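You operate a simulated robot arm through the tools that you are given. There is no shell and no other tool. Be economical: measure what you need, move in short steps, check, and stop when the job is done.

You run a simulated two-armed robot. Do the job below in one go: nothing can be reset, and whatever is moved stays where it is left.

TASK
Take the bundle of orange tags on the top of the drawer cabinet and put it away on the top shelf of the stock rack.

Only the result counts: the job must be done as asked and must still hold three seconds after the hand-in. Knocking over, shifting, dropping, spilling or breaking anything else fails it.

THE ROBOT
Two 7-joint arms with two-finger parallel grippers on one trunk, on a base that drives. Base frame: it is fixed to the floor where the robot stands at the start and does not move with it; the origin is under the middle of the robot, x ahead of it, y to its left, z up. Lengths are in mm, angles in rad, forces in N, time in s.
The left shoulder is at the start at [70, 163, 1195], the right one opposite. With the tool pointing down near the work surface each hand reaches from about 400 to 880 mm from the robot's upright axis, wherever it stands, measured 20 degrees to its own side. Places, roughly: top shelf of the stock rack [-4900, 2600, 1300]. Payload 3.43 kg a hand.
Tool frame (each hand has its own): the origin (TCP) lies between the finger pads and is the grasp point; the fingertips stand 34 mm ahead of it; z points along the fingers, y is the line along which they close. The gripper opens to 128 mm. The fingers are 24 mm wide and 12 mm thick; the gripper's body (48 by 130 mm) begins 96 mm behind the TCP.
Orientation is told as [roll, pitch, yaw] about the base's x, y, z axes, in that order, counted from this pose: with the fingers straight down and closing along the base's y, the tool's x points along the base's -x, its y along +y and its z along -z.

THE INTERFACE
- The arms move only by the tool step_arm. It takes "left_targets", "right_targets" or both (then of equal length, played together; a hand with none holds still); each is a list of rows, each an object of numbers (a shift or turn left out is 0, a gripper value left out holds the last): "dx", "dy", "dz": the shift along the base's x, y, z in units of 20 mm (1.0 is 20 mm); "wx", "wy", "wz": the turn, a rotation vector about the base's x, y, z in units of 5 degrees (1.0 is 5 degrees); "grip": the finger opening in mm, from 0 to 128. In form: [{"dx": .., "dy": .., "dz": .., "wx": .., "wy": .., "wz": .., "grip": ..}, ...]. A call has 1 to 20 rows; each row shifts and turns the commanded pose from where the row before left it. A call with a number of a shift or a turn outside -1 to 1 is refused whole. Each row takes 0.2 s and may step no farther than 50 mm and 0.15 rad from the row before; otherwise, or with a gripper value out of range, the whole call is refused. Where a pose cannot be reached the arm comes as near as it can. A force on the tool above 40 N (or 10 N above the force at the start of the call, whichever is more), or a blocked arm, ends the call early, and 0.2 s more pass. The fingers move at their own pace (about 153 mm/s each) and stop on an object; they squeeze with about 23 N. The grip force told is the motor's: it shows also when the fingers shut on nothing. Time passes only in rows, and 0.2 s behind the last, so rows that do not move let the fingers close. The reply holds the time, the measured pose of the TCP, the force on the tool along the base axes, the opening and the grip force, in the units named above and with some noise, with the torque about the TCP (base axes, N m) and any sound that the robot's microphone picked up, and new pictures: "show" is both (left out), scene, wrist or none (wrist: the cameras of the hands that moved).
- Cameras (640 x 400 px; columns grow to the right, rows downward): "scene" is now at [135.9, 15, 1425.3]; the picture's right is [0.15, -0.99, 0.00], its down [-0.55, -0.08, -0.83] and it looks along [0.82, 0.13, -0.55] (base axes); focal length 249 px, centre (320, 200). "left" rides on the left gripper at [76, 11, -160] in its tool frame; the picture's right is [-0.15, 0.99, 0.00], its down [-0.88, -0.13, -0.46] and it looks along [-0.45, -0.07, 0.89] (tool axes); focal length 234 px, centre (320, 200). "right" rides on the right gripper at [76, -11, -160] in its tool frame; the picture's right is [0.15, 0.99, 0.00], its down [-0.88, 0.13, -0.46] and it looks along [-0.45, 0.07, 0.89] (tool axes); focal length 234 px, centre (320, 200). There is no depth. A picture from a camera that has moved, and an enlarged one, comes with that camera's place and axes in the base frame and with its lens.
- slide_trunk(by): slides the trunk up (or, below 0, down) by that many mm; the arms and the scene camera ride with it, the base frame stays. It gives what a move gives, with no picture.
- steer(legs): drives the robot by 1 to 6 legs, each [ahead, left, turn to the left] in mm, mm and rad, along the robot's own axes; the way and the turn of a leg run together, so that a leg with both is an arc; at most 1500 mm and 3.142 rad a leg. The arms and the cameras ride along, it lands a little off, and it stops where it bumps. It gives what a move gives, and a new picture of the scene camera.
- aim_head(pan, tilt): turns the head with the scene camera to pan (to the left, within 1.501 rad either way) and tilt (down, from -0.506 to 1.204), counted from straight ahead of the robot. It gives what a move gives, and a new picture of the scene camera.
- inspect(camera, box): a new picture of the part [left, top, right, bottom] of that camera's present view, enlarged. No time passes.
- close_job(): hands the job in; it is judged then, once.

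Go step by step. Nothing tells you exact positions but the pictures and the camera data: compare them with the known pose of the tool, close in by small moves and look again before you grip or let go. The budget is 120 turns and 260 pictures, counting those below and the enlarged ones. Unless the task says otherwise, let go and move clear before handing in, and close with one line.

The tools are called after "Request:" as a command line: name --argument value ..., lists and objects as JSON in quotes. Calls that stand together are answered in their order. step_arm: Moves the arms, as the interface text tells. Its arguments: {"type":"object","properties":{"left_targets":{"type":"array"},"right_targets":{"type":"array"},"show":{"type":"string","enum":["both","scene","wrist","none"]}},"required":[]} The other tools are called the same way: slide_trunk (by) slides the trunk up or down; steer (legs) drives the base; aim_head (pan, tilt) turns the head that bears the scene camera; inspect (camera, box) takes an enlarged picture of a part of a camera's view; close_job () hands the job in.

At the start:

```text
t: 0.0
left_tool_pos: [543.1, 491.4, 1138.7]
left_tool_rot: [-0.001, 0.001, 0.0]
left_contact_force: [0.0, -0.4, 0.5]
left_moment: [-0.03, 0.01, -0.02]
left_grip_width: 128.1
left_finger_force: 0.0
right_tool_pos: [514.8, -81.8, 1170.5]
right_tool_rot: [0.001, 0.0, 0.001]
right_contact_force: [0.1, -0.6, 0.2]
right_moment: [0.0, 0.0, -0.01]
right_grip_width: 128.0
right_finger_force: 0.0
trunk travel left (down, up): [-675.0, 265.0]
robot x, y, heading: [-1.4, -0.2, 0.002]
head pan, tilt: [0.154, 0.586]
```

scene: 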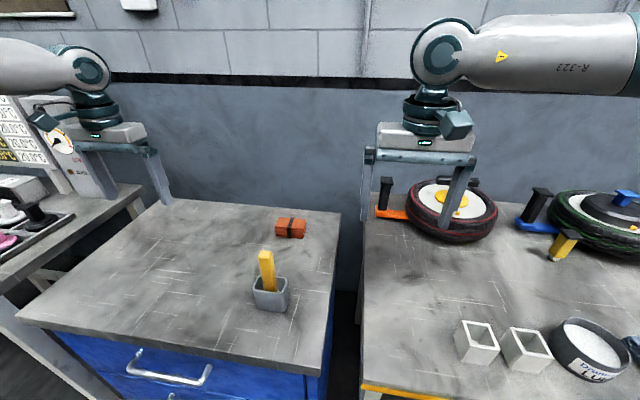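
right: 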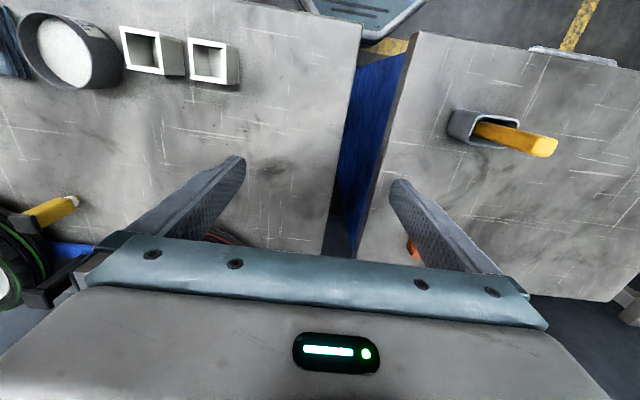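
left: 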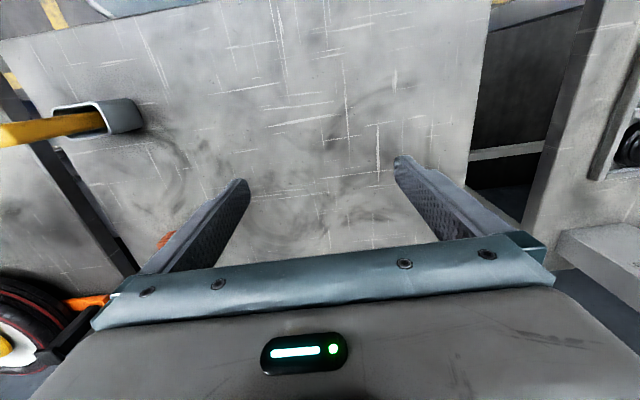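

The orange bundle appears near [675, 190, 955] on the cabinet top, behind a cup with a yellow stick. I'll enlarge the view for a better measure.

Request:
inspect --camera "scene" --box '[220, 190, 360, 320]'

Request:
inspect --camera "left" --box '[100, 180, 260, 280]'

```text
3.08 times, centred on (290, 255) of scene
camera zoom: at [135.9, 15.0, 1425.3], right [0.15, -0.99, 0.0], down [-0.55, -0.08, -0.83], along [0.82, 0.13, -0.55], focal length 765 px, centre (412, 31)
```

zoom: 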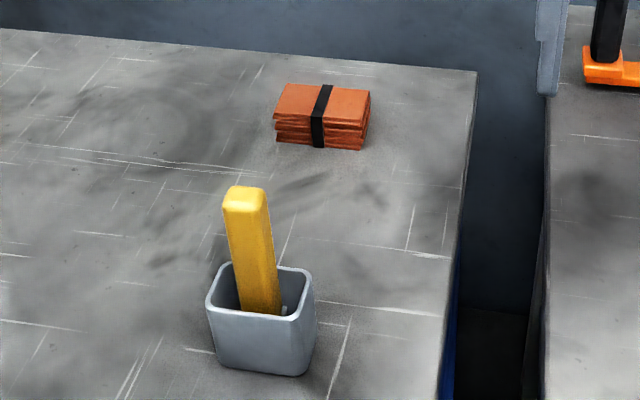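

```text
4.00 times, centred on (180, 230) of left
camera zoom: at [466.9, 502.6, 1300.8], right [0.15, 0.99, 0.0], down [0.88, -0.13, 0.46], along [0.45, -0.07, -0.89], focal length 937 px, centre (880, 80)
```

zoom: 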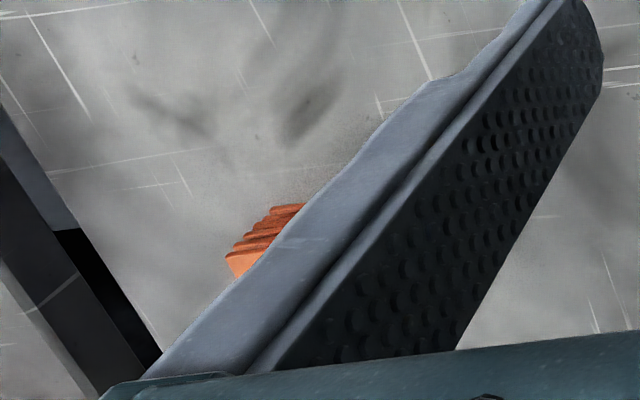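

Bundle is roughly 88 (y) × 55 (x) × 28 mm, near [720, 195], top about 938. I'll bring the left hand near it, staying high past the cup's stick.

Request:
step_arm --left_targets '[{"dx": 1}, {"dx": 1}, {"dx": 1}, {"dx": 1}, {"dx": 1, "dy": -1}, {"dy": -1}, {"dy": -1}, {"dy": -1}, {"dy": -1}, {"dy": -1}, {"dy": -1}, {"dy": -1}, {"dy": -1}, {"dy": -1}, {"dy": -1}, {"dy": -1}, {"dy": -1}, {"dy": -1}, {"dy": -1}, {}]'

```text
t: 4.2
left_tool_pos: [639.0, 194.4, 1143.2]
left_tool_rot: [-0.002, -0.004, 0.003]
left_contact_force: [0.5, 0.0, -0.4]
left_moment: [-0.01, -0.04, 0.03]
left_grip_width: 127.8
left_finger_force: 0.1
left hand out of reach, approached as far as the arm can: row 19
right_tool_pos: [513.6, -81.5, 1169.5]
right_tool_rot: [0.0, 0.002, 0.001]
right_contact_force: [-0.5, 0.7, -0.2]
right_moment: [0.01, -0.03, 0.01]
right_grip_width: 127.7
right_finger_force: 0.1
trunk travel left (down, up): [-675.0, 265.0]
robot x, y, heading: [2.0, 4.1, 0.002]
head pan, tilt: [0.154, 0.586]
camera scene: at [135.2, 15.0, 1425.4], right [0.15, -0.99, 0.0], down [-0.55, -0.08, -0.83], along [0.82, 0.13, -0.55], focal length 249 px, centre (320, 200)
camera left: at [562.3, 206.2, 1302.4], right [0.15, 0.99, 0.0], down [0.88, -0.13, 0.46], along [0.45, -0.07, -0.89], focal length 234 px, centre (320, 200)
```

scene: 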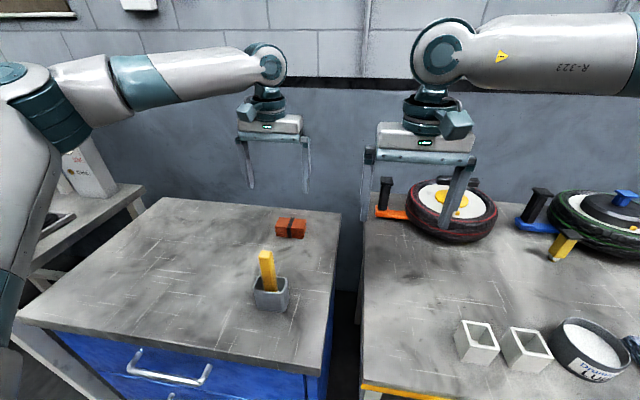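
left: 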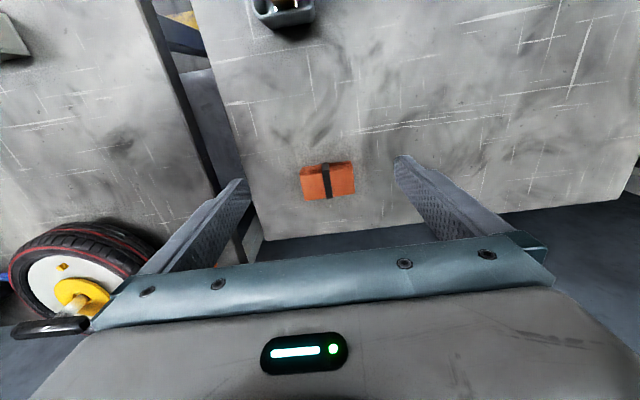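

Request:
inspect --camera "left" --box '[250, 140, 410, 240]'

```text
4.00 times, centred on (330, 190) of left
camera zoom: at [562.3, 206.2, 1302.4], right [0.15, 0.99, 0.0], down [0.88, -0.13, 0.46], along [0.45, -0.07, -0.89], focal length 937 px, centre (280, 240)
```

zoom: 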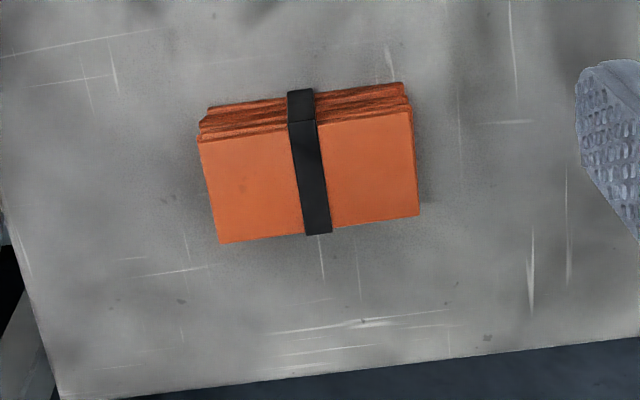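

The bundle's centre is about [720, 195], aligned with the axes, 88 mm wide along y. I'll descend, then go forward over it.

Request:
step_arm --left_targets '[{"dz": -1}, {"dz": -1}, {"dz": -1}, {"dz": -1}, {"dx": 1}, {"dx": 1}, {"dx": 1}, {"dx": 0.9}, {"dz": -1}, {"dz": -1}, {}]'

```text
t: 6.6
left_tool_pos: [672.9, 236.2, 1024.4]
left_tool_rot: [-0.002, -0.001, 0.001]
left_contact_force: [0.8, -0.3, -0.4]
left_moment: [-0.02, 0.0, -0.01]
left_grip_width: 128.1
left_finger_force: 0.0
left hand out of reach, approached as far as the arm can: row 5, 6, 7, 8, 9
right_tool_pos: [515.3, -80.7, 1170.1]
right_tool_rot: [0.0, -0.001, 0.0]
right_contact_force: [0.0, 0.4, -0.4]
right_moment: [-0.01, 0.0, 0.01]
right_grip_width: 127.8
right_finger_force: 0.0
trunk travel left (down, up): [-675.0, 265.0]
robot x, y, heading: [1.1, 1.0, 0.002]
head pan, tilt: [0.154, 0.586]
camera scene: at [135.9, 14.8, 1425.3], right [0.15, -0.99, 0.0], down [-0.55, -0.08, -0.83], along [0.82, 0.13, -0.55], focal length 249 px, centre (320, 200)
camera left: at [596.4, 248.0, 1185.5], right [0.15, 0.99, 0.0], down [0.88, -0.13, 0.46], along [0.45, -0.07, -0.89], focal length 234 px, centre (320, 200)
```

scene: 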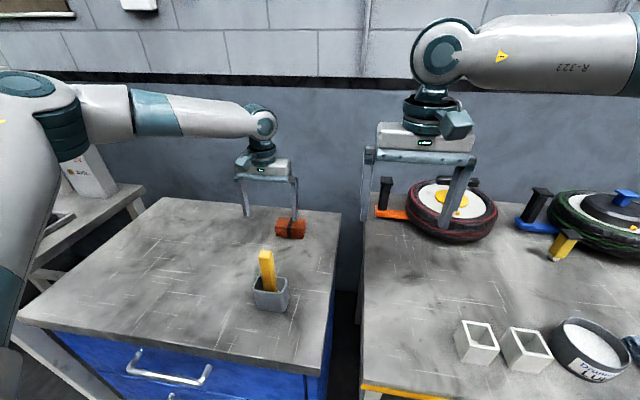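
left: 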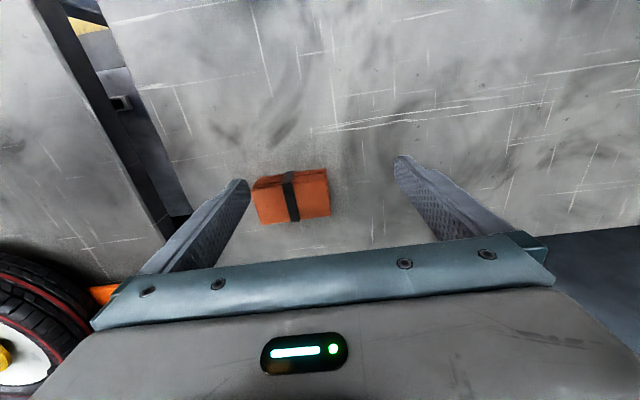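

The arm was at its reach edge; I'll wait a beat to see where it settles now that it is lower.

Request:
step_arm --left_targets '[{}, {}, {}]' --show "none"

```text
t: 7.4
left_tool_pos: [672.3, 236.1, 1025.9]
left_tool_rot: [-0.002, -0.002, -0.001]
left_contact_force: [0.2, -0.3, -0.2]
left_moment: [-0.04, 0.02, -0.01]
left_grip_width: 127.9
left_finger_force: 0.0
right_tool_pos: [514.8, -81.2, 1169.7]
right_tool_rot: [0.0, -0.001, -0.001]
right_contact_force: [0.0, -0.3, 0.6]
right_moment: [0.01, -0.01, 0.02]
right_grip_width: 128.0
right_finger_force: 0.0
trunk travel left (down, up): [-675.0, 265.0]
robot x, y, heading: [-2.6, 0.8, -0.002]
head pan, tilt: [0.154, 0.586]
```

Request:
step_arm --left_targets '[{"dz": -0.75}, {"dy": -1}, {"dy": -1}, {"dx": 1}, {"dx": 1}, {"dx": 0.4}, {}]'

```text
t: 9.0
left_tool_pos: [674.1, 238.7, 1024.5]
left_tool_rot: [-0.002, -0.001, 0.001]
left_contact_force: [0.3, -0.1, -0.3]
left_moment: [-0.01, 0.01, 0.0]
left_grip_width: 127.7
left_finger_force: 0.1
left hand out of reach, approached as far as the arm can: row 1, 2, 3, 4, 5, 6
right_tool_pos: [515.5, -81.5, 1169.3]
right_tool_rot: [0.0, 0.0, 0.0]
right_contact_force: [-0.4, -0.1, -0.9]
right_moment: [-0.02, 0.0, 0.04]
right_grip_width: 127.8
right_finger_force: 0.0
trunk travel left (down, up): [-675.0, 265.0]
robot x, y, heading: [0.2, -2.5, 0.0]
head pan, tilt: [0.154, 0.586]
camera scene: at [136.0, 14.9, 1425.3], right [0.15, -0.99, 0.0], down [-0.55, -0.08, -0.83], along [0.82, 0.13, -0.55], focal length 249 px, centre (320, 200)
camera left: at [598.2, 250.1, 1185.3], right [0.15, 0.99, 0.0], down [0.88, -0.13, 0.46], along [0.45, -0.07, -0.89], focal length 234 px, centre (320, 200)
```

scene: 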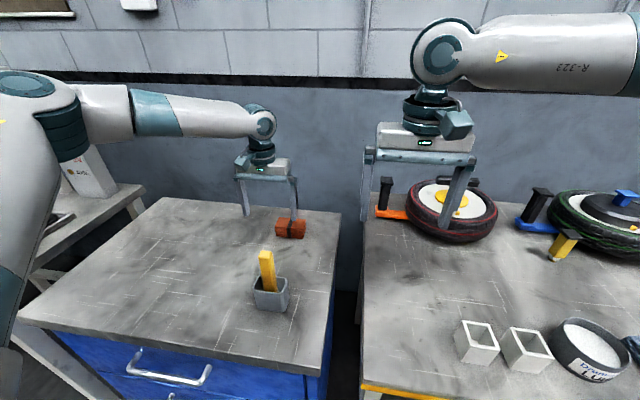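
left: 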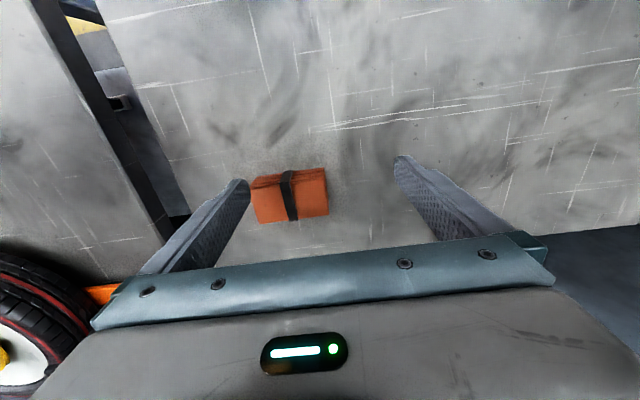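

Request:
step_arm --left_targets '[{"dx": -1}, {"dx": -1}, {}]' --show "none"

```text
t: 9.8
left_tool_pos: [634.8, 239.1, 1025.2]
left_tool_rot: [0.0, -0.001, 0.002]
left_contact_force: [0.5, 0.4, 0.2]
left_moment: [0.0, 0.0, 0.0]
left_grip_width: 128.1
left_finger_force: 0.0
right_tool_pos: [514.5, -80.9, 1168.7]
right_tool_rot: [0.001, 0.002, 0.0]
right_contact_force: [0.6, 0.7, 0.2]
right_moment: [0.0, -0.02, -0.01]
right_grip_width: 128.1
right_finger_force: 0.0
trunk travel left (down, up): [-675.0, 265.0]
robot x, y, heading: [0.3, -3.2, -0.002]
head pan, tilt: [0.154, 0.586]
```

Request:
step_arm --left_targets '[{"dy": -1}, {"dy": -1}, {"dy": -0.2}, {"dz": -1}, {"dz": -0.5}, {}]' --show "none"

```text
t: 11.2
left_tool_pos: [627.1, 202.5, 997.7]
left_tool_rot: [0.0, -0.001, 0.0]
left_contact_force: [-0.3, 0.6, 0.6]
left_moment: [0.02, -0.01, -0.02]
left_grip_width: 128.1
left_finger_force: 0.0
left hand out of reach, approached as far as the arm can: row 4
right_tool_pos: [514.7, -81.2, 1169.4]
right_tool_rot: [0.001, -0.001, -0.001]
right_contact_force: [-0.7, -0.2, -0.3]
right_moment: [0.03, 0.0, 0.01]
right_grip_width: 128.0
right_finger_force: 0.0
trunk travel left (down, up): [-675.0, 265.0]
robot x, y, heading: [-1.4, 0.7, 0.005]
head pan, tilt: [0.154, 0.586]
```

Reach shrinks as the hand goes down from here, so the trunk is too high. I'll raise the hand, then lower the trunk a bit.

Request:
step_arm --left_targets '[{"dz": 1}, {"dz": 1}, {"dz": 1}, {"dz": 1}, {"dz": 1}, {"dz": 1}, {"dz": 1}, {}]' --show "none"

Request:
slide_trunk --by -100

Request:
step_arm --left_targets '[{"dx": 1}, {"dx": 1}, {"dx": 1}, {"dx": 1}, {}]'

```text
t: 13.0
left_tool_pos: [629.2, 199.6, 1137.1]
left_tool_rot: [0.0, 0.0, 0.002]
left_contact_force: [0.8, 0.1, 0.1]
left_moment: [-0.02, -0.02, 0.01]
left_grip_width: 128.0
left_finger_force: 0.0
right_tool_pos: [515.0, -81.1, 1168.6]
right_tool_rot: [-0.002, -0.001, -0.001]
right_contact_force: [-0.4, 1.5, -0.2]
right_moment: [0.0, -0.04, -0.01]
right_grip_width: 128.2
right_finger_force: 0.0
trunk travel left (down, up): [-675.0, 265.0]
robot x, y, heading: [0.2, -2.6, -0.002]
head pan, tilt: [0.154, 0.586]
```

```text
t: 14.3
left_tool_pos: [627.3, 201.3, 1037.9]
left_tool_rot: [0.002, -0.002, -0.001]
left_contact_force: [-0.2, -0.6, 0.4]
left_moment: [0.02, -0.02, -0.02]
left_grip_width: 128.2
left_finger_force: 0.0
right_tool_pos: [514.8, -81.4, 1070.4]
right_tool_rot: [0.0, 0.0, 0.0]
right_contact_force: [-0.2, -0.1, -0.9]
right_moment: [0.04, -0.02, -0.01]
right_grip_width: 127.9
right_finger_force: 0.0
trunk travel left (down, up): [-575.0, 365.0]
robot x, y, heading: [1.5, -0.5, 0.001]
head pan, tilt: [0.154, 0.586]
```

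```text
t: 15.5
left_tool_pos: [675.6, 229.9, 1032.8]
left_tool_rot: [-0.002, -0.003, -0.001]
left_contact_force: [-0.7, -0.9, 0.5]
left_moment: [0.02, 0.03, -0.01]
left_grip_width: 128.0
left_finger_force: 0.1
left hand out of reach, approached as far as the arm can: row 2, 3, 4
right_tool_pos: [513.6, -80.3, 1069.5]
right_tool_rot: [0.0, 0.0, -0.002]
right_contact_force: [0.2, -0.2, 0.6]
right_moment: [0.02, 0.02, 0.06]
right_grip_width: 128.0
right_finger_force: 0.0
trunk travel left (down, up): [-575.0, 365.0]
robot x, y, heading: [-1.7, -2.9, -0.001]
head pan, tilt: [0.154, 0.586]
camera scene: at [135.6, 14.6, 1325.4], right [0.15, -0.99, 0.0], down [-0.55, -0.08, -0.83], along [0.82, 0.13, -0.55], focal length 249 px, centre (320, 200)
camera left: at [598.8, 241.5, 1193.3], right [0.15, 0.99, 0.0], down [0.88, -0.13, 0.46], along [0.45, -0.07, -0.89], focal length 234 px, centre (320, 200)
```

scene: 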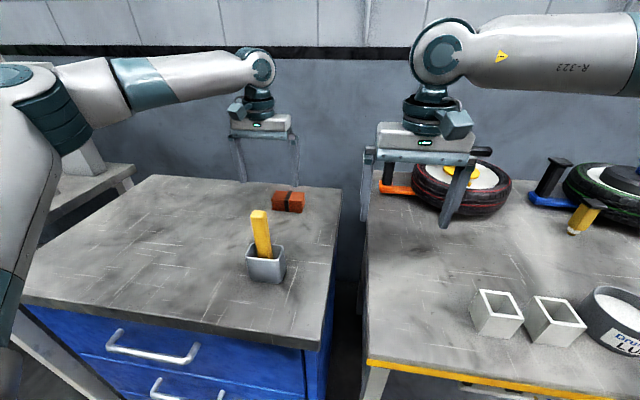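
left: 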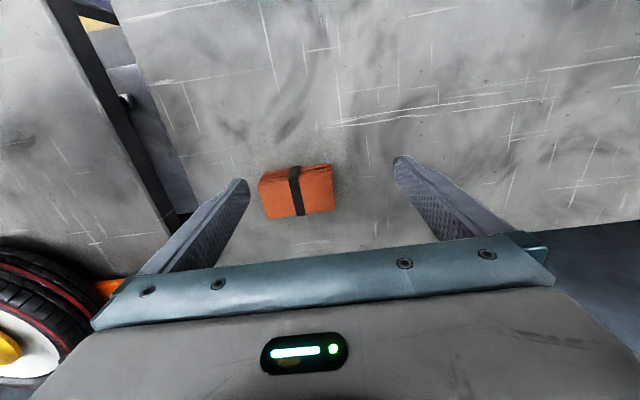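

The limit seems to be sideways (inward). I'll test whether the hand reaches further out to the left before shifting the base.

Request:
step_arm --left_targets '[{"dy": 1}, {"dy": 1}, {"dy": 1}, {"dx": 1}, {"dx": 1}, {"dx": 0.5}, {"dz": -1}, {"dz": -1}, {}]' --show "none"

```text
t: 17.5
left_tool_pos: [718.0, 294.3, 990.4]
left_tool_rot: [0.001, -0.001, 0.0]
left_contact_force: [-0.3, 0.1, 0.2]
left_moment: [0.0, 0.02, -0.01]
left_grip_width: 128.0
left_finger_force: 0.1
left hand out of reach, approached as far as the arm can: row 6
right_tool_pos: [514.7, -80.9, 1070.8]
right_tool_rot: [-0.001, 0.0, 0.0]
right_contact_force: [0.3, -1.4, -0.1]
right_moment: [0.01, -0.02, -0.02]
right_grip_width: 127.8
right_finger_force: 0.1
trunk travel left (down, up): [-575.0, 365.0]
robot x, y, heading: [6.1, -1.6, -0.001]
head pan, tilt: [0.154, 0.586]
```

It reaches [718, 294, 990] there, so shifting the base 100 mm right puts the hand over the bundle. I'll raise first, then drive.

Request:
step_arm --left_targets '[{"dz": 1}, {"dz": 1}, {}]' --show "none"

Request:
steer --legs '[[0, -110, 0]]'

Request:
step_arm --left_targets '[{}]' --show "wrist"

```text
t: 18.3
left_tool_pos: [717.8, 294.2, 1031.1]
left_tool_rot: [0.0, -0.003, 0.0]
left_contact_force: [-0.3, -0.2, 0.3]
left_moment: [0.0, -0.04, -0.02]
left_grip_width: 127.9
left_finger_force: 0.1
right_tool_pos: [514.8, -81.4, 1069.8]
right_tool_rot: [0.0, 0.0, -0.001]
right_contact_force: [-0.8, 0.1, -0.9]
right_moment: [0.02, -0.01, -0.02]
right_grip_width: 128.2
right_finger_force: 0.0
trunk travel left (down, up): [-575.0, 365.0]
robot x, y, heading: [-2.9, -3.3, -0.002]
head pan, tilt: [0.154, 0.586]
```

```text
t: 19.5
left_tool_pos: [718.0, 182.8, 1030.3]
left_tool_rot: [0.002, -0.002, 0.0]
left_contact_force: [-0.7, 0.4, 0.5]
left_moment: [0.06, -0.01, -0.03]
left_grip_width: 127.8
left_finger_force: 0.1
right_tool_pos: [514.3, -192.0, 1069.4]
right_tool_rot: [0.001, 0.0, 0.0]
right_contact_force: [-0.2, -0.8, 0.5]
right_moment: [0.02, 0.01, -0.01]
right_grip_width: 127.8
right_finger_force: 0.1
trunk travel left (down, up): [-575.0, 365.0]
robot x, y, heading: [1.3, -106.9, 0.001]
head pan, tilt: [0.154, 0.586]
camera scene: at [135.9, -96.1, 1325.3], right [0.15, -0.99, 0.0], down [-0.55, -0.08, -0.83], along [0.82, 0.13, -0.55], focal length 249 px, centre (320, 200)
```

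scene: 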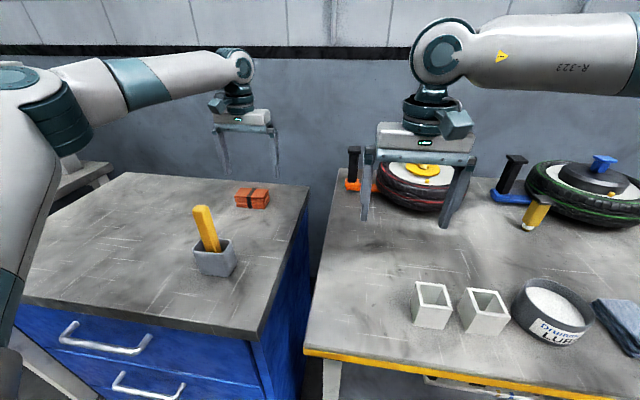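

```text
t: 19.9
left_tool_pos: [717.6, 185.1, 1030.1]
left_tool_rot: [-0.003, -0.003, 0.002]
left_contact_force: [-0.2, 1.0, -0.2]
left_moment: [-0.01, 0.01, -0.03]
left_grip_width: 127.9
left_finger_force: 0.1
right_tool_pos: [515.7, -190.4, 1070.4]
right_tool_rot: [0.001, 0.0, 0.0]
right_contact_force: [0.3, 0.3, 0.0]
right_moment: [-0.02, 0.0, -0.01]
right_grip_width: 128.0
right_finger_force: 0.0
trunk travel left (down, up): [-575.0, 365.0]
robot x, y, heading: [1.5, -110.5, 0.002]
head pan, tilt: [0.154, 0.586]
camera left: at [641.9, 196.2, 1190.8], right [0.15, 0.99, 0.0], down [0.88, -0.13, 0.46], along [0.45, -0.07, -0.89], focal length 234 px, centre (320, 200)
```

left: 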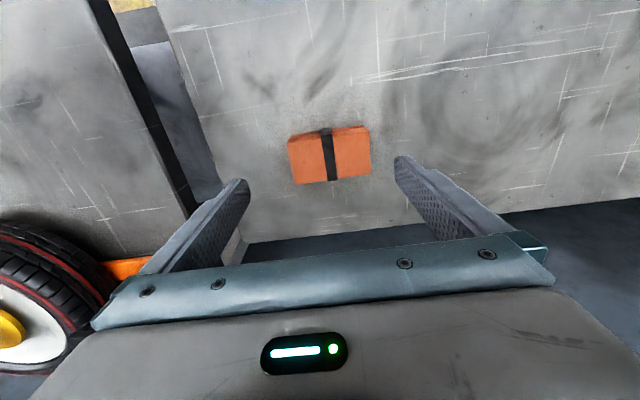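

Second measurement agrees: centre [719, 196]. I'll align y and descend in steps.

Request:
step_arm --left_targets '[{"dy": 0.55, "dx": 0.1}, {"dz": -1}, {"dz": -1}, {"dz": -1}, {}]'

```text
t: 21.1
left_tool_pos: [719.0, 195.6, 970.3]
left_tool_rot: [0.0, -0.003, 0.001]
left_contact_force: [-0.8, -0.7, 1.0]
left_moment: [-0.01, -0.01, 0.0]
left_grip_width: 127.9
left_finger_force: 0.0
right_tool_pos: [515.7, -192.2, 1069.3]
right_tool_rot: [0.001, -0.001, 0.0]
right_contact_force: [-0.3, 0.3, -0.2]
right_moment: [-0.01, -0.04, 0.0]
right_grip_width: 127.7
right_finger_force: 0.2
trunk travel left (down, up): [-575.0, 365.0]
robot x, y, heading: [1.9, -110.9, -0.004]
head pan, tilt: [0.154, 0.586]
camera scene: at [135.7, -96.2, 1325.3], right [0.15, -0.99, 0.0], down [-0.55, -0.08, -0.83], along [0.82, 0.13, -0.55], focal length 249 px, centre (320, 200)
camera left: at [644.0, 206.1, 1130.8], right [0.15, 0.99, 0.0], down [0.88, -0.13, 0.46], along [0.45, -0.07, -0.89], focal length 234 px, centre (320, 200)
```

scene: 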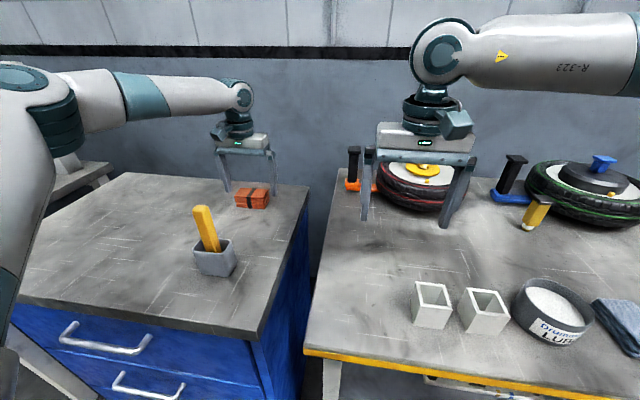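
left: 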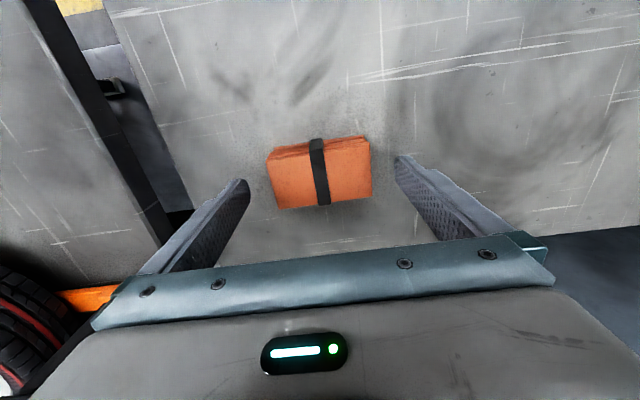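

Request:
step_arm --left_targets '[{"dz": -0.8}, {"dz": -0.6}, {}]'

```text
t: 21.9
left_tool_pos: [719.8, 195.9, 941.5]
left_tool_rot: [0.0, -0.001, -0.002]
left_contact_force: [-0.6, 0.0, 0.1]
left_moment: [0.02, 0.06, -0.01]
left_grip_width: 128.1
left_finger_force: 0.0
right_tool_pos: [514.3, -191.6, 1070.0]
right_tool_rot: [0.0, -0.001, -0.001]
right_contact_force: [-0.6, -0.3, 0.1]
right_moment: [0.01, -0.06, -0.02]
right_grip_width: 127.9
right_finger_force: 0.1
trunk travel left (down, up): [-575.0, 365.0]
robot x, y, heading: [-2.3, -110.0, 0.002]
head pan, tilt: [0.154, 0.586]
camera scene: at [135.8, -96.1, 1325.3], right [0.15, -0.99, 0.0], down [-0.55, -0.08, -0.83], along [0.82, 0.13, -0.55], focal length 249 px, centre (320, 200)
camera left: at [645.0, 206.5, 1103.0], right [0.15, 0.99, 0.0], down [0.88, -0.13, 0.46], along [0.45, -0.07, -0.89], focal length 234 px, centre (320, 200)
```

scene: 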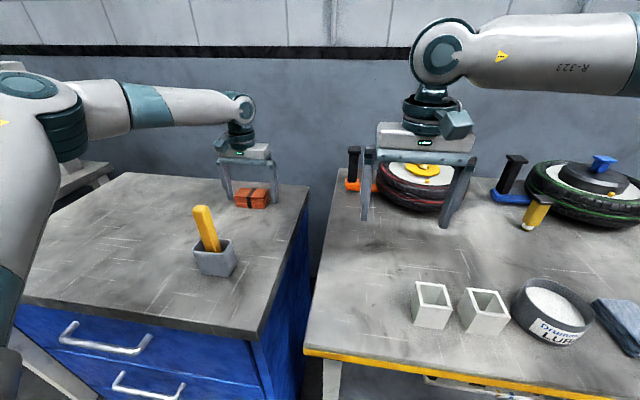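
left: 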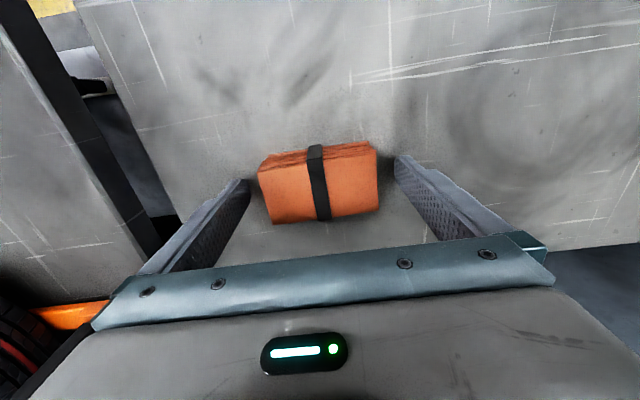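

Fingers straddle the bundle. I'll inspect the scene view closely for the tip height before going further.

Request:
inspect --camera "scene" --box '[200, 140, 300, 220]'

```text
5.00 times, centred on (250, 180) of scene
camera zoom: at [135.8, -96.1, 1325.3], right [0.15, -0.99, 0.0], down [-0.55, -0.08, -0.83], along [0.82, 0.13, -0.55], focal length 1243 px, centre (670, 300)
```

zoom: 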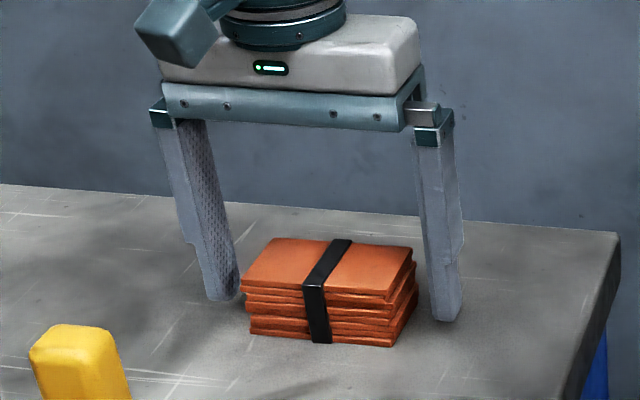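

Tips are near the bench level beside the bundle. Closing now.

Request:
step_arm --left_targets '[{"grip": 70}, {"grip": 70}, {"grip": 70}, {"grip": 70}]'

```text
t: 22.9
left_tool_pos: [721.0, 195.4, 943.1]
left_tool_rot: [-0.001, -0.001, 0.001]
left_contact_force: [-0.1, -0.5, 0.5]
left_moment: [0.02, -0.03, 0.0]
left_grip_width: 89.8
left_finger_force: 22.8
right_tool_pos: [514.8, -191.0, 1069.6]
right_tool_rot: [0.0, 0.0, -0.002]
right_contact_force: [0.4, -1.1, 0.6]
right_moment: [0.02, -0.01, 0.02]
right_grip_width: 127.9
right_finger_force: 0.0
trunk travel left (down, up): [-575.0, 365.0]
robot x, y, heading: [-2.6, -112.7, 0.001]
head pan, tilt: [0.154, 0.586]
camera scene: at [135.9, -96.0, 1325.3], right [0.15, -0.99, 0.0], down [-0.55, -0.08, -0.83], along [0.82, 0.13, -0.55], focal length 249 px, centre (320, 200)
camera left: at [645.0, 206.6, 1102.9], right [0.15, 0.99, 0.0], down [0.88, -0.13, 0.46], along [0.45, -0.07, -0.89], focal length 234 px, centre (320, 200)
```

scene: 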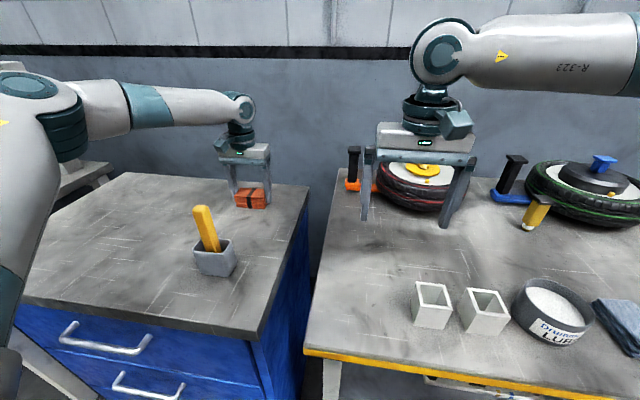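
left: 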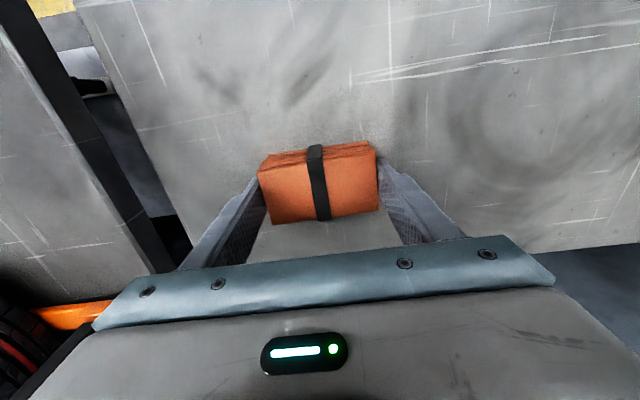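

Gripped at 89.8 mm, 23 N. I'll lift straight up with the trunk and check the hold.

Request:
slide_trunk --by 60

Request:
slide_trunk --by 240

Request:
step_arm --left_targets '[{}]'

```text
t: 23.9
left_tool_pos: [721.2, 195.1, 1002.2]
left_tool_rot: [0.001, -0.003, -0.001]
left_contact_force: [-0.6, 0.1, -0.1]
left_moment: [0.0, -0.01, -0.01]
left_grip_width: 70.2
left_finger_force: 0.0
right_tool_pos: [515.7, -192.0, 1129.1]
right_tool_rot: [0.001, 0.001, 0.0]
right_contact_force: [0.2, -0.1, 1.1]
right_moment: [0.01, 0.0, 0.0]
right_grip_width: 128.1
right_finger_force: 0.0
trunk travel left (down, up): [-635.0, 305.0]
robot x, y, heading: [-1.0, -108.7, -0.0]
head pan, tilt: [0.154, 0.586]
```

```text
t: 26.4
left_tool_pos: [720.3, 195.1, 1243.1]
left_tool_rot: [-0.001, -0.001, -0.002]
left_contact_force: [0.2, 0.2, 0.0]
left_moment: [0.0, 0.02, 0.01]
left_grip_width: 70.0
left_finger_force: 0.1
right_tool_pos: [514.6, -192.4, 1369.7]
right_tool_rot: [0.0, 0.0, 0.0]
right_contact_force: [0.1, -0.4, -0.3]
right_moment: [-0.01, -0.03, 0.02]
right_grip_width: 128.2
right_finger_force: 0.0
trunk travel left (down, up): [-875.0, 65.0]
robot x, y, heading: [-2.0, -107.2, 0.003]
head pan, tilt: [0.154, 0.586]
```

```text
t: 26.8
left_tool_pos: [720.8, 195.5, 1242.1]
left_tool_rot: [0.001, -0.003, 0.001]
left_contact_force: [0.3, 0.7, -0.1]
left_moment: [0.01, -0.03, 0.0]
left_grip_width: 70.0
left_finger_force: 0.1
right_tool_pos: [515.1, -192.0, 1370.3]
right_tool_rot: [0.0, 0.0, 0.0]
right_contact_force: [-0.2, -0.2, -0.4]
right_moment: [-0.02, -0.06, -0.07]
right_grip_width: 127.9
right_finger_force: 0.2
trunk travel left (down, up): [-875.0, 65.0]
robot x, y, heading: [0.8, -113.5, 0.001]
head pan, tilt: [0.154, 0.586]
camera scene: at [135.8, -96.0, 1625.3], right [0.15, -0.99, 0.0], down [-0.55, -0.08, -0.83], along [0.82, 0.13, -0.55], focal length 249 px, centre (320, 200)
camera left: at [644.9, 206.6, 1403.0], right [0.15, 0.99, 0.0], down [0.88, -0.13, 0.46], along [0.45, -0.07, -0.89], focal length 234 px, centre (320, 200)
```

scene: 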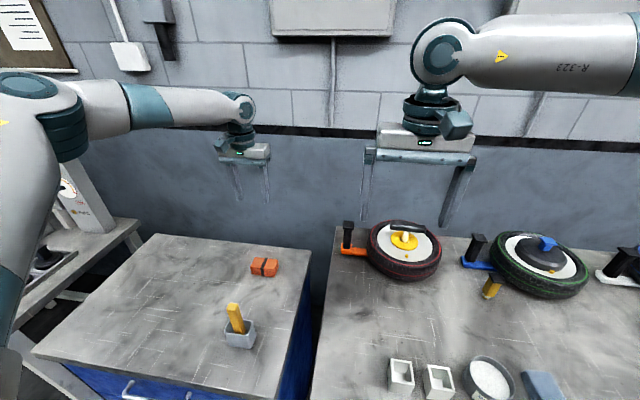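
left: 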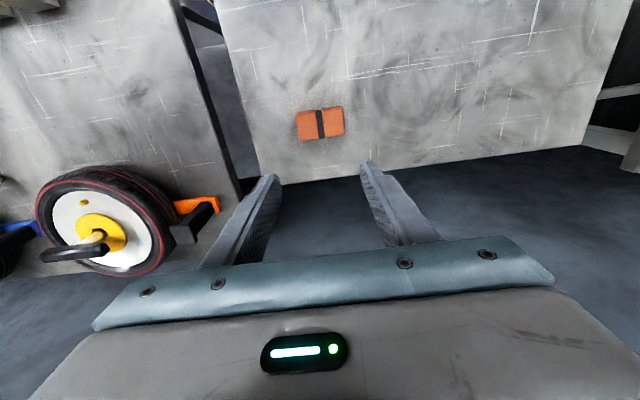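

The grip slipped; the bundle is still on the bench. I'll look at it closely.

Request:
inspect --camera "left" --box '[270, 80, 370, 160]'

Request:
inspect --camera "scene" --box '[214, 230, 314, 310]'

```text
5.00 times, centred on (320, 120) of left
camera zoom: at [644.9, 206.6, 1403.0], right [0.15, 0.99, 0.0], down [0.88, -0.13, 0.46], along [0.45, -0.07, -0.89], focal length 1171 px, centre (320, 600)
```

zoom: 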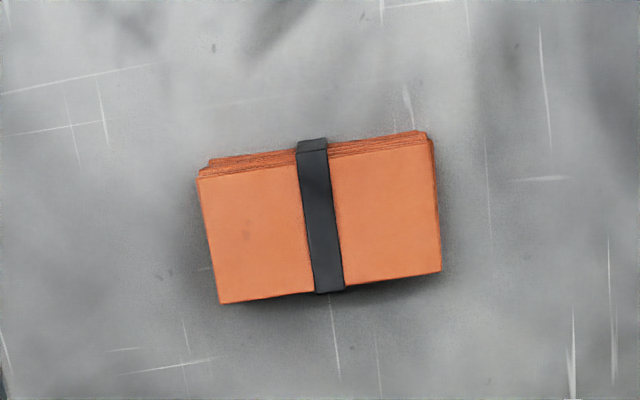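

```text
5.00 times, centred on (264, 270) of scene
camera zoom: at [135.8, -96.0, 1625.3], right [0.15, -0.99, 0.0], down [-0.55, -0.08, -0.83], along [0.82, 0.13, -0.55], focal length 1243 px, centre (600, -150)
```

zoom: 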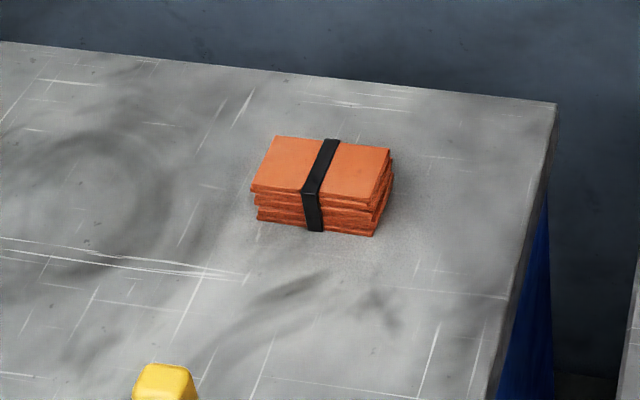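

The bundle is unmoved. I'll reopen, return down, and grip deeper with tips just off the bench, then lift gently by the arm.

Request:
step_arm --left_targets '[{"grip": 128}, {"grip": 128}, {}]' --show "none"

Request:
slide_trunk --by -300

Request:
step_arm --left_targets '[{"dz": -0.15}, {}]' --show "none"

Request:
step_arm --left_targets '[{"dz": -0.15}, {}]'

Request:
inspect --camera "scene" --box '[200, 140, 300, 220]'

```text
t: 27.6
left_tool_pos: [721.0, 196.1, 1242.5]
left_tool_rot: [-0.001, -0.001, 0.0]
left_contact_force: [0.2, 0.5, -0.4]
left_moment: [-0.04, -0.01, -0.02]
left_grip_width: 127.8
left_finger_force: 0.0
right_tool_pos: [515.4, -192.1, 1370.4]
right_tool_rot: [-0.001, -0.001, -0.002]
right_contact_force: [0.2, -0.4, 0.1]
right_moment: [0.0, -0.01, 0.03]
right_grip_width: 128.0
right_finger_force: 0.1
trunk travel left (down, up): [-875.0, 65.0]
robot x, y, heading: [1.2, -111.5, -0.001]
head pan, tilt: [0.154, 0.586]
```

```text
t: 30.6
left_tool_pos: [721.0, 194.8, 942.5]
left_tool_rot: [0.0, -0.002, 0.001]
left_contact_force: [-0.6, 0.2, -0.4]
left_moment: [0.02, 0.03, 0.03]
left_grip_width: 127.8
left_finger_force: 0.1
right_tool_pos: [514.7, -192.3, 1070.2]
right_tool_rot: [0.0, 0.0, -0.001]
right_contact_force: [-0.4, 0.8, 0.7]
right_moment: [0.07, 0.01, 0.03]
right_grip_width: 127.7
right_finger_force: 0.0
trunk travel left (down, up): [-575.0, 365.0]
robot x, y, heading: [2.5, -109.1, -0.003]
head pan, tilt: [0.154, 0.586]
```

```text
t: 31.2
left_tool_pos: [721.9, 195.6, 940.0]
left_tool_rot: [0.001, -0.002, 0.001]
left_contact_force: [-0.5, -0.7, 0.0]
left_moment: [-0.02, 0.01, 0.0]
left_grip_width: 128.1
left_finger_force: 0.1
right_tool_pos: [515.4, -190.9, 1069.5]
right_tool_rot: [0.001, -0.001, 0.001]
right_contact_force: [-0.1, -0.2, -0.3]
right_moment: [0.03, -0.02, 0.0]
right_grip_width: 127.7
right_finger_force: 0.1
trunk travel left (down, up): [-575.0, 365.0]
robot x, y, heading: [-1.6, -114.0, -0.005]
head pan, tilt: [0.154, 0.586]
```

```text
t: 31.8
left_tool_pos: [721.0, 195.8, 937.9]
left_tool_rot: [0.001, 0.0, 0.001]
left_contact_force: [1.2, 0.8, -0.5]
left_moment: [-0.01, -0.03, 0.0]
left_grip_width: 127.8
left_finger_force: 0.1
right_tool_pos: [515.7, -191.7, 1070.2]
right_tool_rot: [0.0, -0.003, -0.003]
right_contact_force: [0.0, -0.2, -0.1]
right_moment: [0.0, 0.01, -0.01]
right_grip_width: 127.8
right_finger_force: 0.0
trunk travel left (down, up): [-575.0, 365.0]
robot x, y, heading: [2.7, -110.6, -0.0]
head pan, tilt: [0.154, 0.586]
camera scene: at [135.8, -96.1, 1325.3], right [0.15, -0.99, 0.0], down [-0.55, -0.08, -0.83], along [0.82, 0.13, -0.55], focal length 249 px, centre (320, 200)
camera left: at [644.7, 206.8, 1097.1], right [0.15, 0.99, 0.0], down [0.88, -0.13, 0.46], along [0.45, -0.07, -0.89], focal length 234 px, centre (320, 200)
```

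scene: 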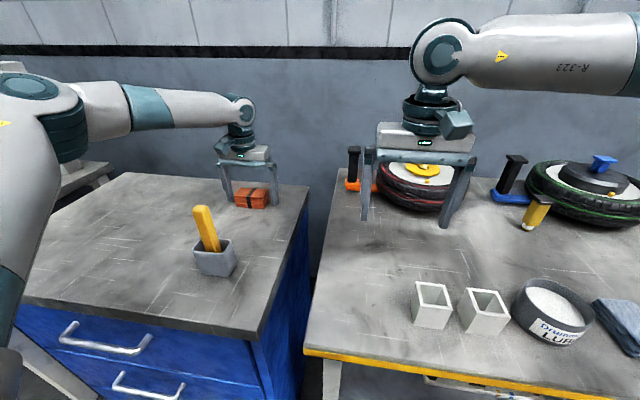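
left: 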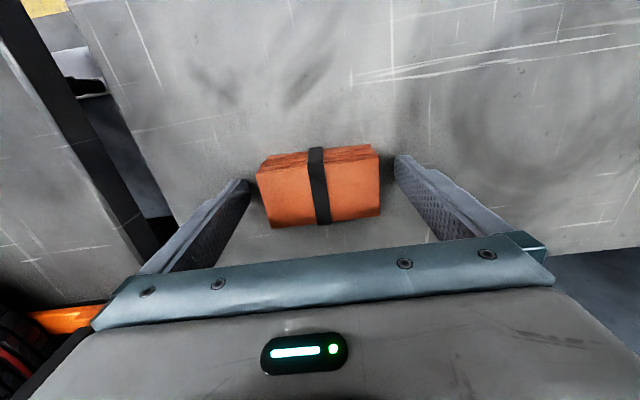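

```text
5.00 times, centred on (250, 180) of scene
camera zoom: at [135.8, -96.1, 1325.3], right [0.15, -0.99, 0.0], down [-0.55, -0.08, -0.83], along [0.82, 0.13, -0.55], focal length 1243 px, centre (670, 300)
```

zoom: 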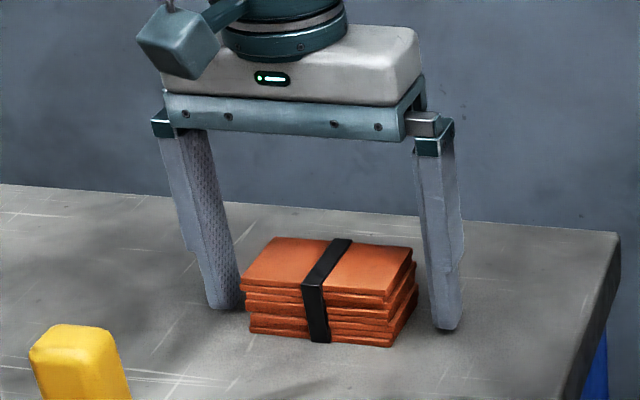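

Request:
step_arm --left_targets '[{"dz": -0.15}, {}]' --show "none"

Request:
step_arm --left_targets '[{"dz": -0.1}, {}]' --show "none"

Request:
step_arm --left_targets '[{"grip": 40}, {"grip": 40}, {"grip": 40}, {"grip": 40}, {"grip": 40}]' --show "none"

Request:
step_arm --left_targets '[{"dz": 0.1}, {"dz": 0.1}, {"dz": 0.1}, {"dz": 0.1}, {"dz": 0.1}]'

```text
t: 32.4
left_tool_pos: [720.0, 196.9, 934.8]
left_tool_rot: [-0.001, -0.001, 0.0]
left_contact_force: [0.2, -0.2, -0.4]
left_moment: [0.0, 0.04, 0.01]
left_grip_width: 127.8
left_finger_force: 0.1
right_tool_pos: [514.8, -192.3, 1070.1]
right_tool_rot: [-0.001, 0.0, 0.0]
right_contact_force: [-0.4, -1.2, -0.1]
right_moment: [-0.02, -0.04, -0.03]
right_grip_width: 127.9
right_finger_force: 0.0
trunk travel left (down, up): [-575.0, 365.0]
robot x, y, heading: [-2.9, -110.0, 0.001]
head pan, tilt: [0.154, 0.586]
```

```text
t: 33.0
left_tool_pos: [720.8, 195.6, 934.3]
left_tool_rot: [0.0, -0.008, 0.0]
left_contact_force: [6.2, 5.4, 13.1]
left_moment: [1.0, -0.05, -0.44]
left_grip_width: 127.9
left_finger_force: 0.1
right_tool_pos: [514.4, -192.2, 1069.7]
right_tool_rot: [0.001, -0.001, -0.001]
right_contact_force: [-0.7, 0.6, 0.2]
right_moment: [0.02, 0.02, 0.02]
right_grip_width: 127.9
right_finger_force: 0.1
trunk travel left (down, up): [-575.0, 365.0]
robot x, y, heading: [-0.6, -111.4, 0.001]
head pan, tilt: [0.154, 0.586]
```

```text
t: 34.2
left_tool_pos: [718.8, 195.2, 934.2]
left_tool_rot: [-0.001, -0.004, 0.0]
left_contact_force: [-0.3, 4.0, 18.0]
left_moment: [0.68, 0.24, 0.08]
left_grip_width: 89.3
left_finger_force: 22.5
right_tool_pos: [514.4, -193.1, 1069.9]
right_tool_rot: [0.0, -0.002, -0.001]
right_contact_force: [-0.5, -0.8, -0.4]
right_moment: [0.0, -0.02, 0.03]
right_grip_width: 127.9
right_finger_force: 0.0
trunk travel left (down, up): [-575.0, 365.0]
robot x, y, heading: [-1.6, -112.3, 0.007]
head pan, tilt: [0.154, 0.586]
```

```text
t: 35.4
left_tool_pos: [721.3, 194.6, 941.0]
left_tool_rot: [0.001, -0.002, -0.001]
left_contact_force: [0.2, -1.0, -0.7]
left_moment: [0.03, 0.01, 0.01]
left_grip_width: 89.2
left_finger_force: 23.1
right_tool_pos: [513.5, -192.9, 1069.8]
right_tool_rot: [0.002, 0.0, 0.0]
right_contact_force: [-1.1, 0.2, 0.0]
right_moment: [0.02, 0.03, 0.01]
right_grip_width: 128.1
right_finger_force: 0.1
trunk travel left (down, up): [-575.0, 365.0]
robot x, y, heading: [-2.9, -109.3, -0.002]
head pan, tilt: [0.154, 0.586]
camera scene: at [136.2, -96.1, 1325.2], right [0.15, -0.99, 0.0], down [-0.55, -0.08, -0.83], along [0.82, 0.13, -0.55], focal length 249 px, centre (320, 200)
camera left: at [645.3, 205.9, 1100.9], right [0.15, 0.99, 0.0], down [0.88, -0.13, 0.46], along [0.45, -0.07, -0.89], focal length 234 px, centre (320, 200)
```

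scene: 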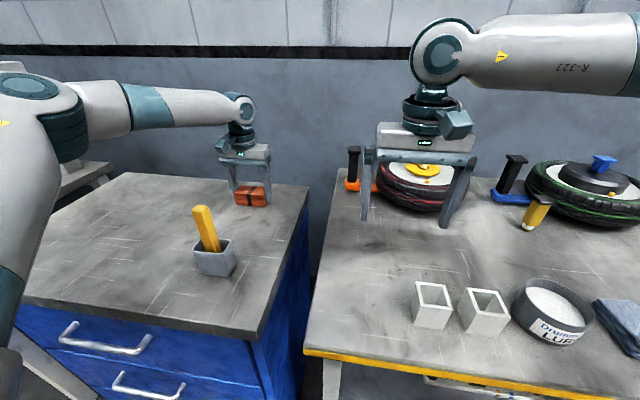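
left: 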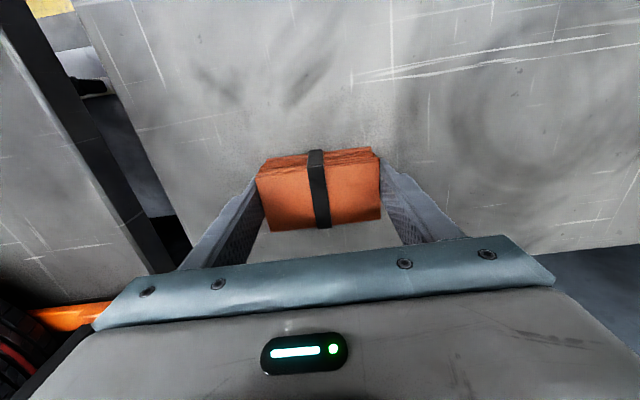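

Request:
step_arm --left_targets '[{"dz": 0.2}, {"dz": 0.2}, {"dz": 0.2}, {"dz": 0.2}, {"dz": 0.2}, {"dz": 0.2}]'

Request:
inspect --camera "scene" --box '[200, 140, 300, 220]'

```text
t: 36.8
left_tool_pos: [720.8, 194.0, 965.0]
left_tool_rot: [-0.003, -0.002, 0.0]
left_contact_force: [0.3, 0.1, -0.9]
left_moment: [-0.01, -0.01, 0.04]
left_grip_width: 89.5
left_finger_force: 22.5
right_tool_pos: [515.3, -192.6, 1069.7]
right_tool_rot: [0.0, 0.001, -0.001]
right_contact_force: [-0.3, -0.3, 0.0]
right_moment: [0.01, -0.01, -0.01]
right_grip_width: 127.7
right_finger_force: 0.1
trunk travel left (down, up): [-575.0, 365.0]
robot x, y, heading: [1.5, -110.4, 0.002]
head pan, tilt: [0.154, 0.586]
camera scene: at [135.9, -96.0, 1325.3], right [0.15, -0.99, 0.0], down [-0.55, -0.08, -0.83], along [0.82, 0.13, -0.55], focal length 249 px, centre (320, 200)
camera left: at [645.3, 205.9, 1125.3], right [0.15, 0.99, 0.0], down [0.88, -0.13, 0.46], along [0.45, -0.07, -0.89], focal length 234 px, centre (320, 200)
```

scene: 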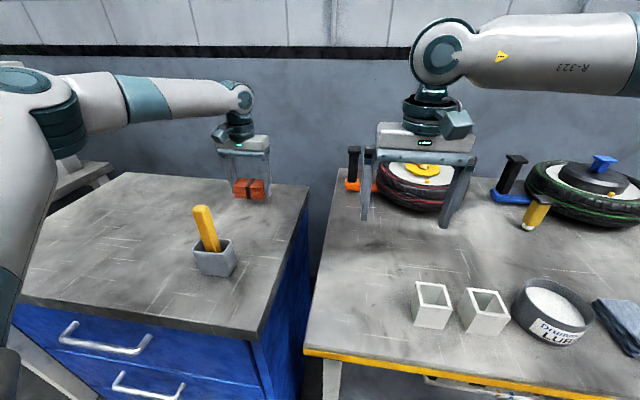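
left: 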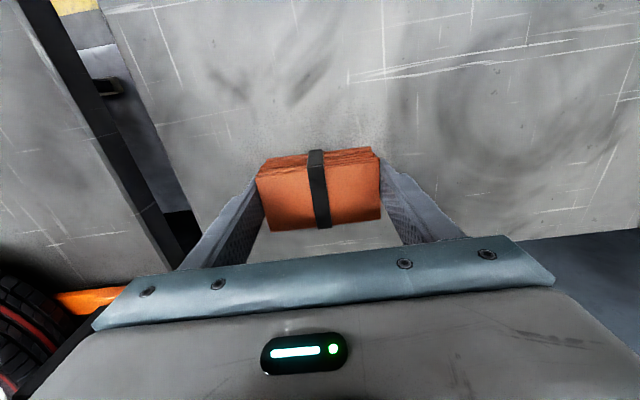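

```text
5.00 times, centred on (250, 180) of scene
camera zoom: at [135.9, -96.0, 1325.3], right [0.15, -0.99, 0.0], down [-0.55, -0.08, -0.83], along [0.82, 0.13, -0.55], focal length 1243 px, centre (670, 300)
```

zoom: 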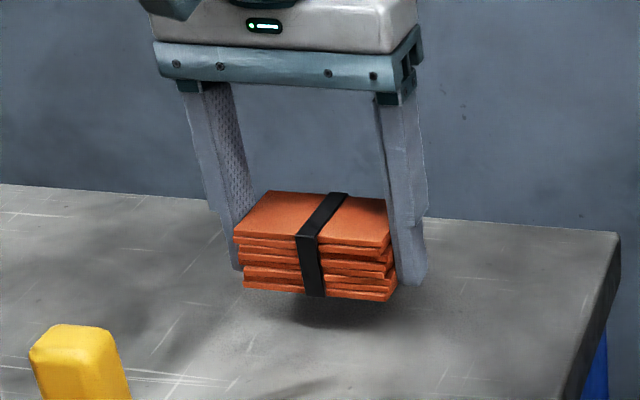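

The bundle is up, held steady. I'll test the trunk lift with a small slide.

Request:
slide_trunk --by 20

Request:
step_arm --left_targets '[{}]' --show "wrist"

```text
t: 37.5
left_tool_pos: [721.2, 195.1, 984.3]
left_tool_rot: [0.0, -0.001, 0.002]
left_contact_force: [0.0, -0.4, -0.7]
left_moment: [-0.01, 0.03, -0.02]
left_grip_width: 89.3
left_finger_force: 23.0
right_tool_pos: [515.5, -191.8, 1089.6]
right_tool_rot: [-0.001, -0.001, 0.0]
right_contact_force: [0.8, 0.2, -1.0]
right_moment: [0.0, 0.03, -0.01]
right_grip_width: 127.8
right_finger_force: 0.0
trunk travel left (down, up): [-595.0, 345.0]
robot x, y, heading: [2.0, -113.7, -0.001]
head pan, tilt: [0.154, 0.586]
```

```text
t: 37.9
left_tool_pos: [720.7, 194.1, 985.2]
left_tool_rot: [0.001, -0.002, 0.001]
left_contact_force: [0.1, 0.5, -0.4]
left_moment: [0.02, 0.04, 0.02]
left_grip_width: 89.5
left_finger_force: 23.0
right_tool_pos: [515.0, -192.0, 1089.9]
right_tool_rot: [0.002, 0.0, -0.002]
right_contact_force: [0.0, -0.6, 0.5]
right_moment: [0.01, 0.01, 0.01]
right_grip_width: 128.1
right_finger_force: 0.0
trunk travel left (down, up): [-595.0, 345.0]
robot x, y, heading: [0.5, -106.1, -0.005]
head pan, tilt: [0.154, 0.586]
camera left: at [645.0, 205.9, 1145.5], right [0.15, 0.99, 0.0], down [0.88, -0.13, 0.46], along [0.45, -0.07, -0.89], focal length 234 px, centre (320, 200)
```

left: 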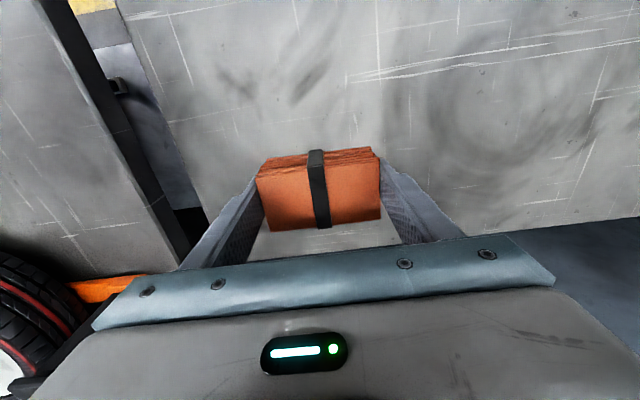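

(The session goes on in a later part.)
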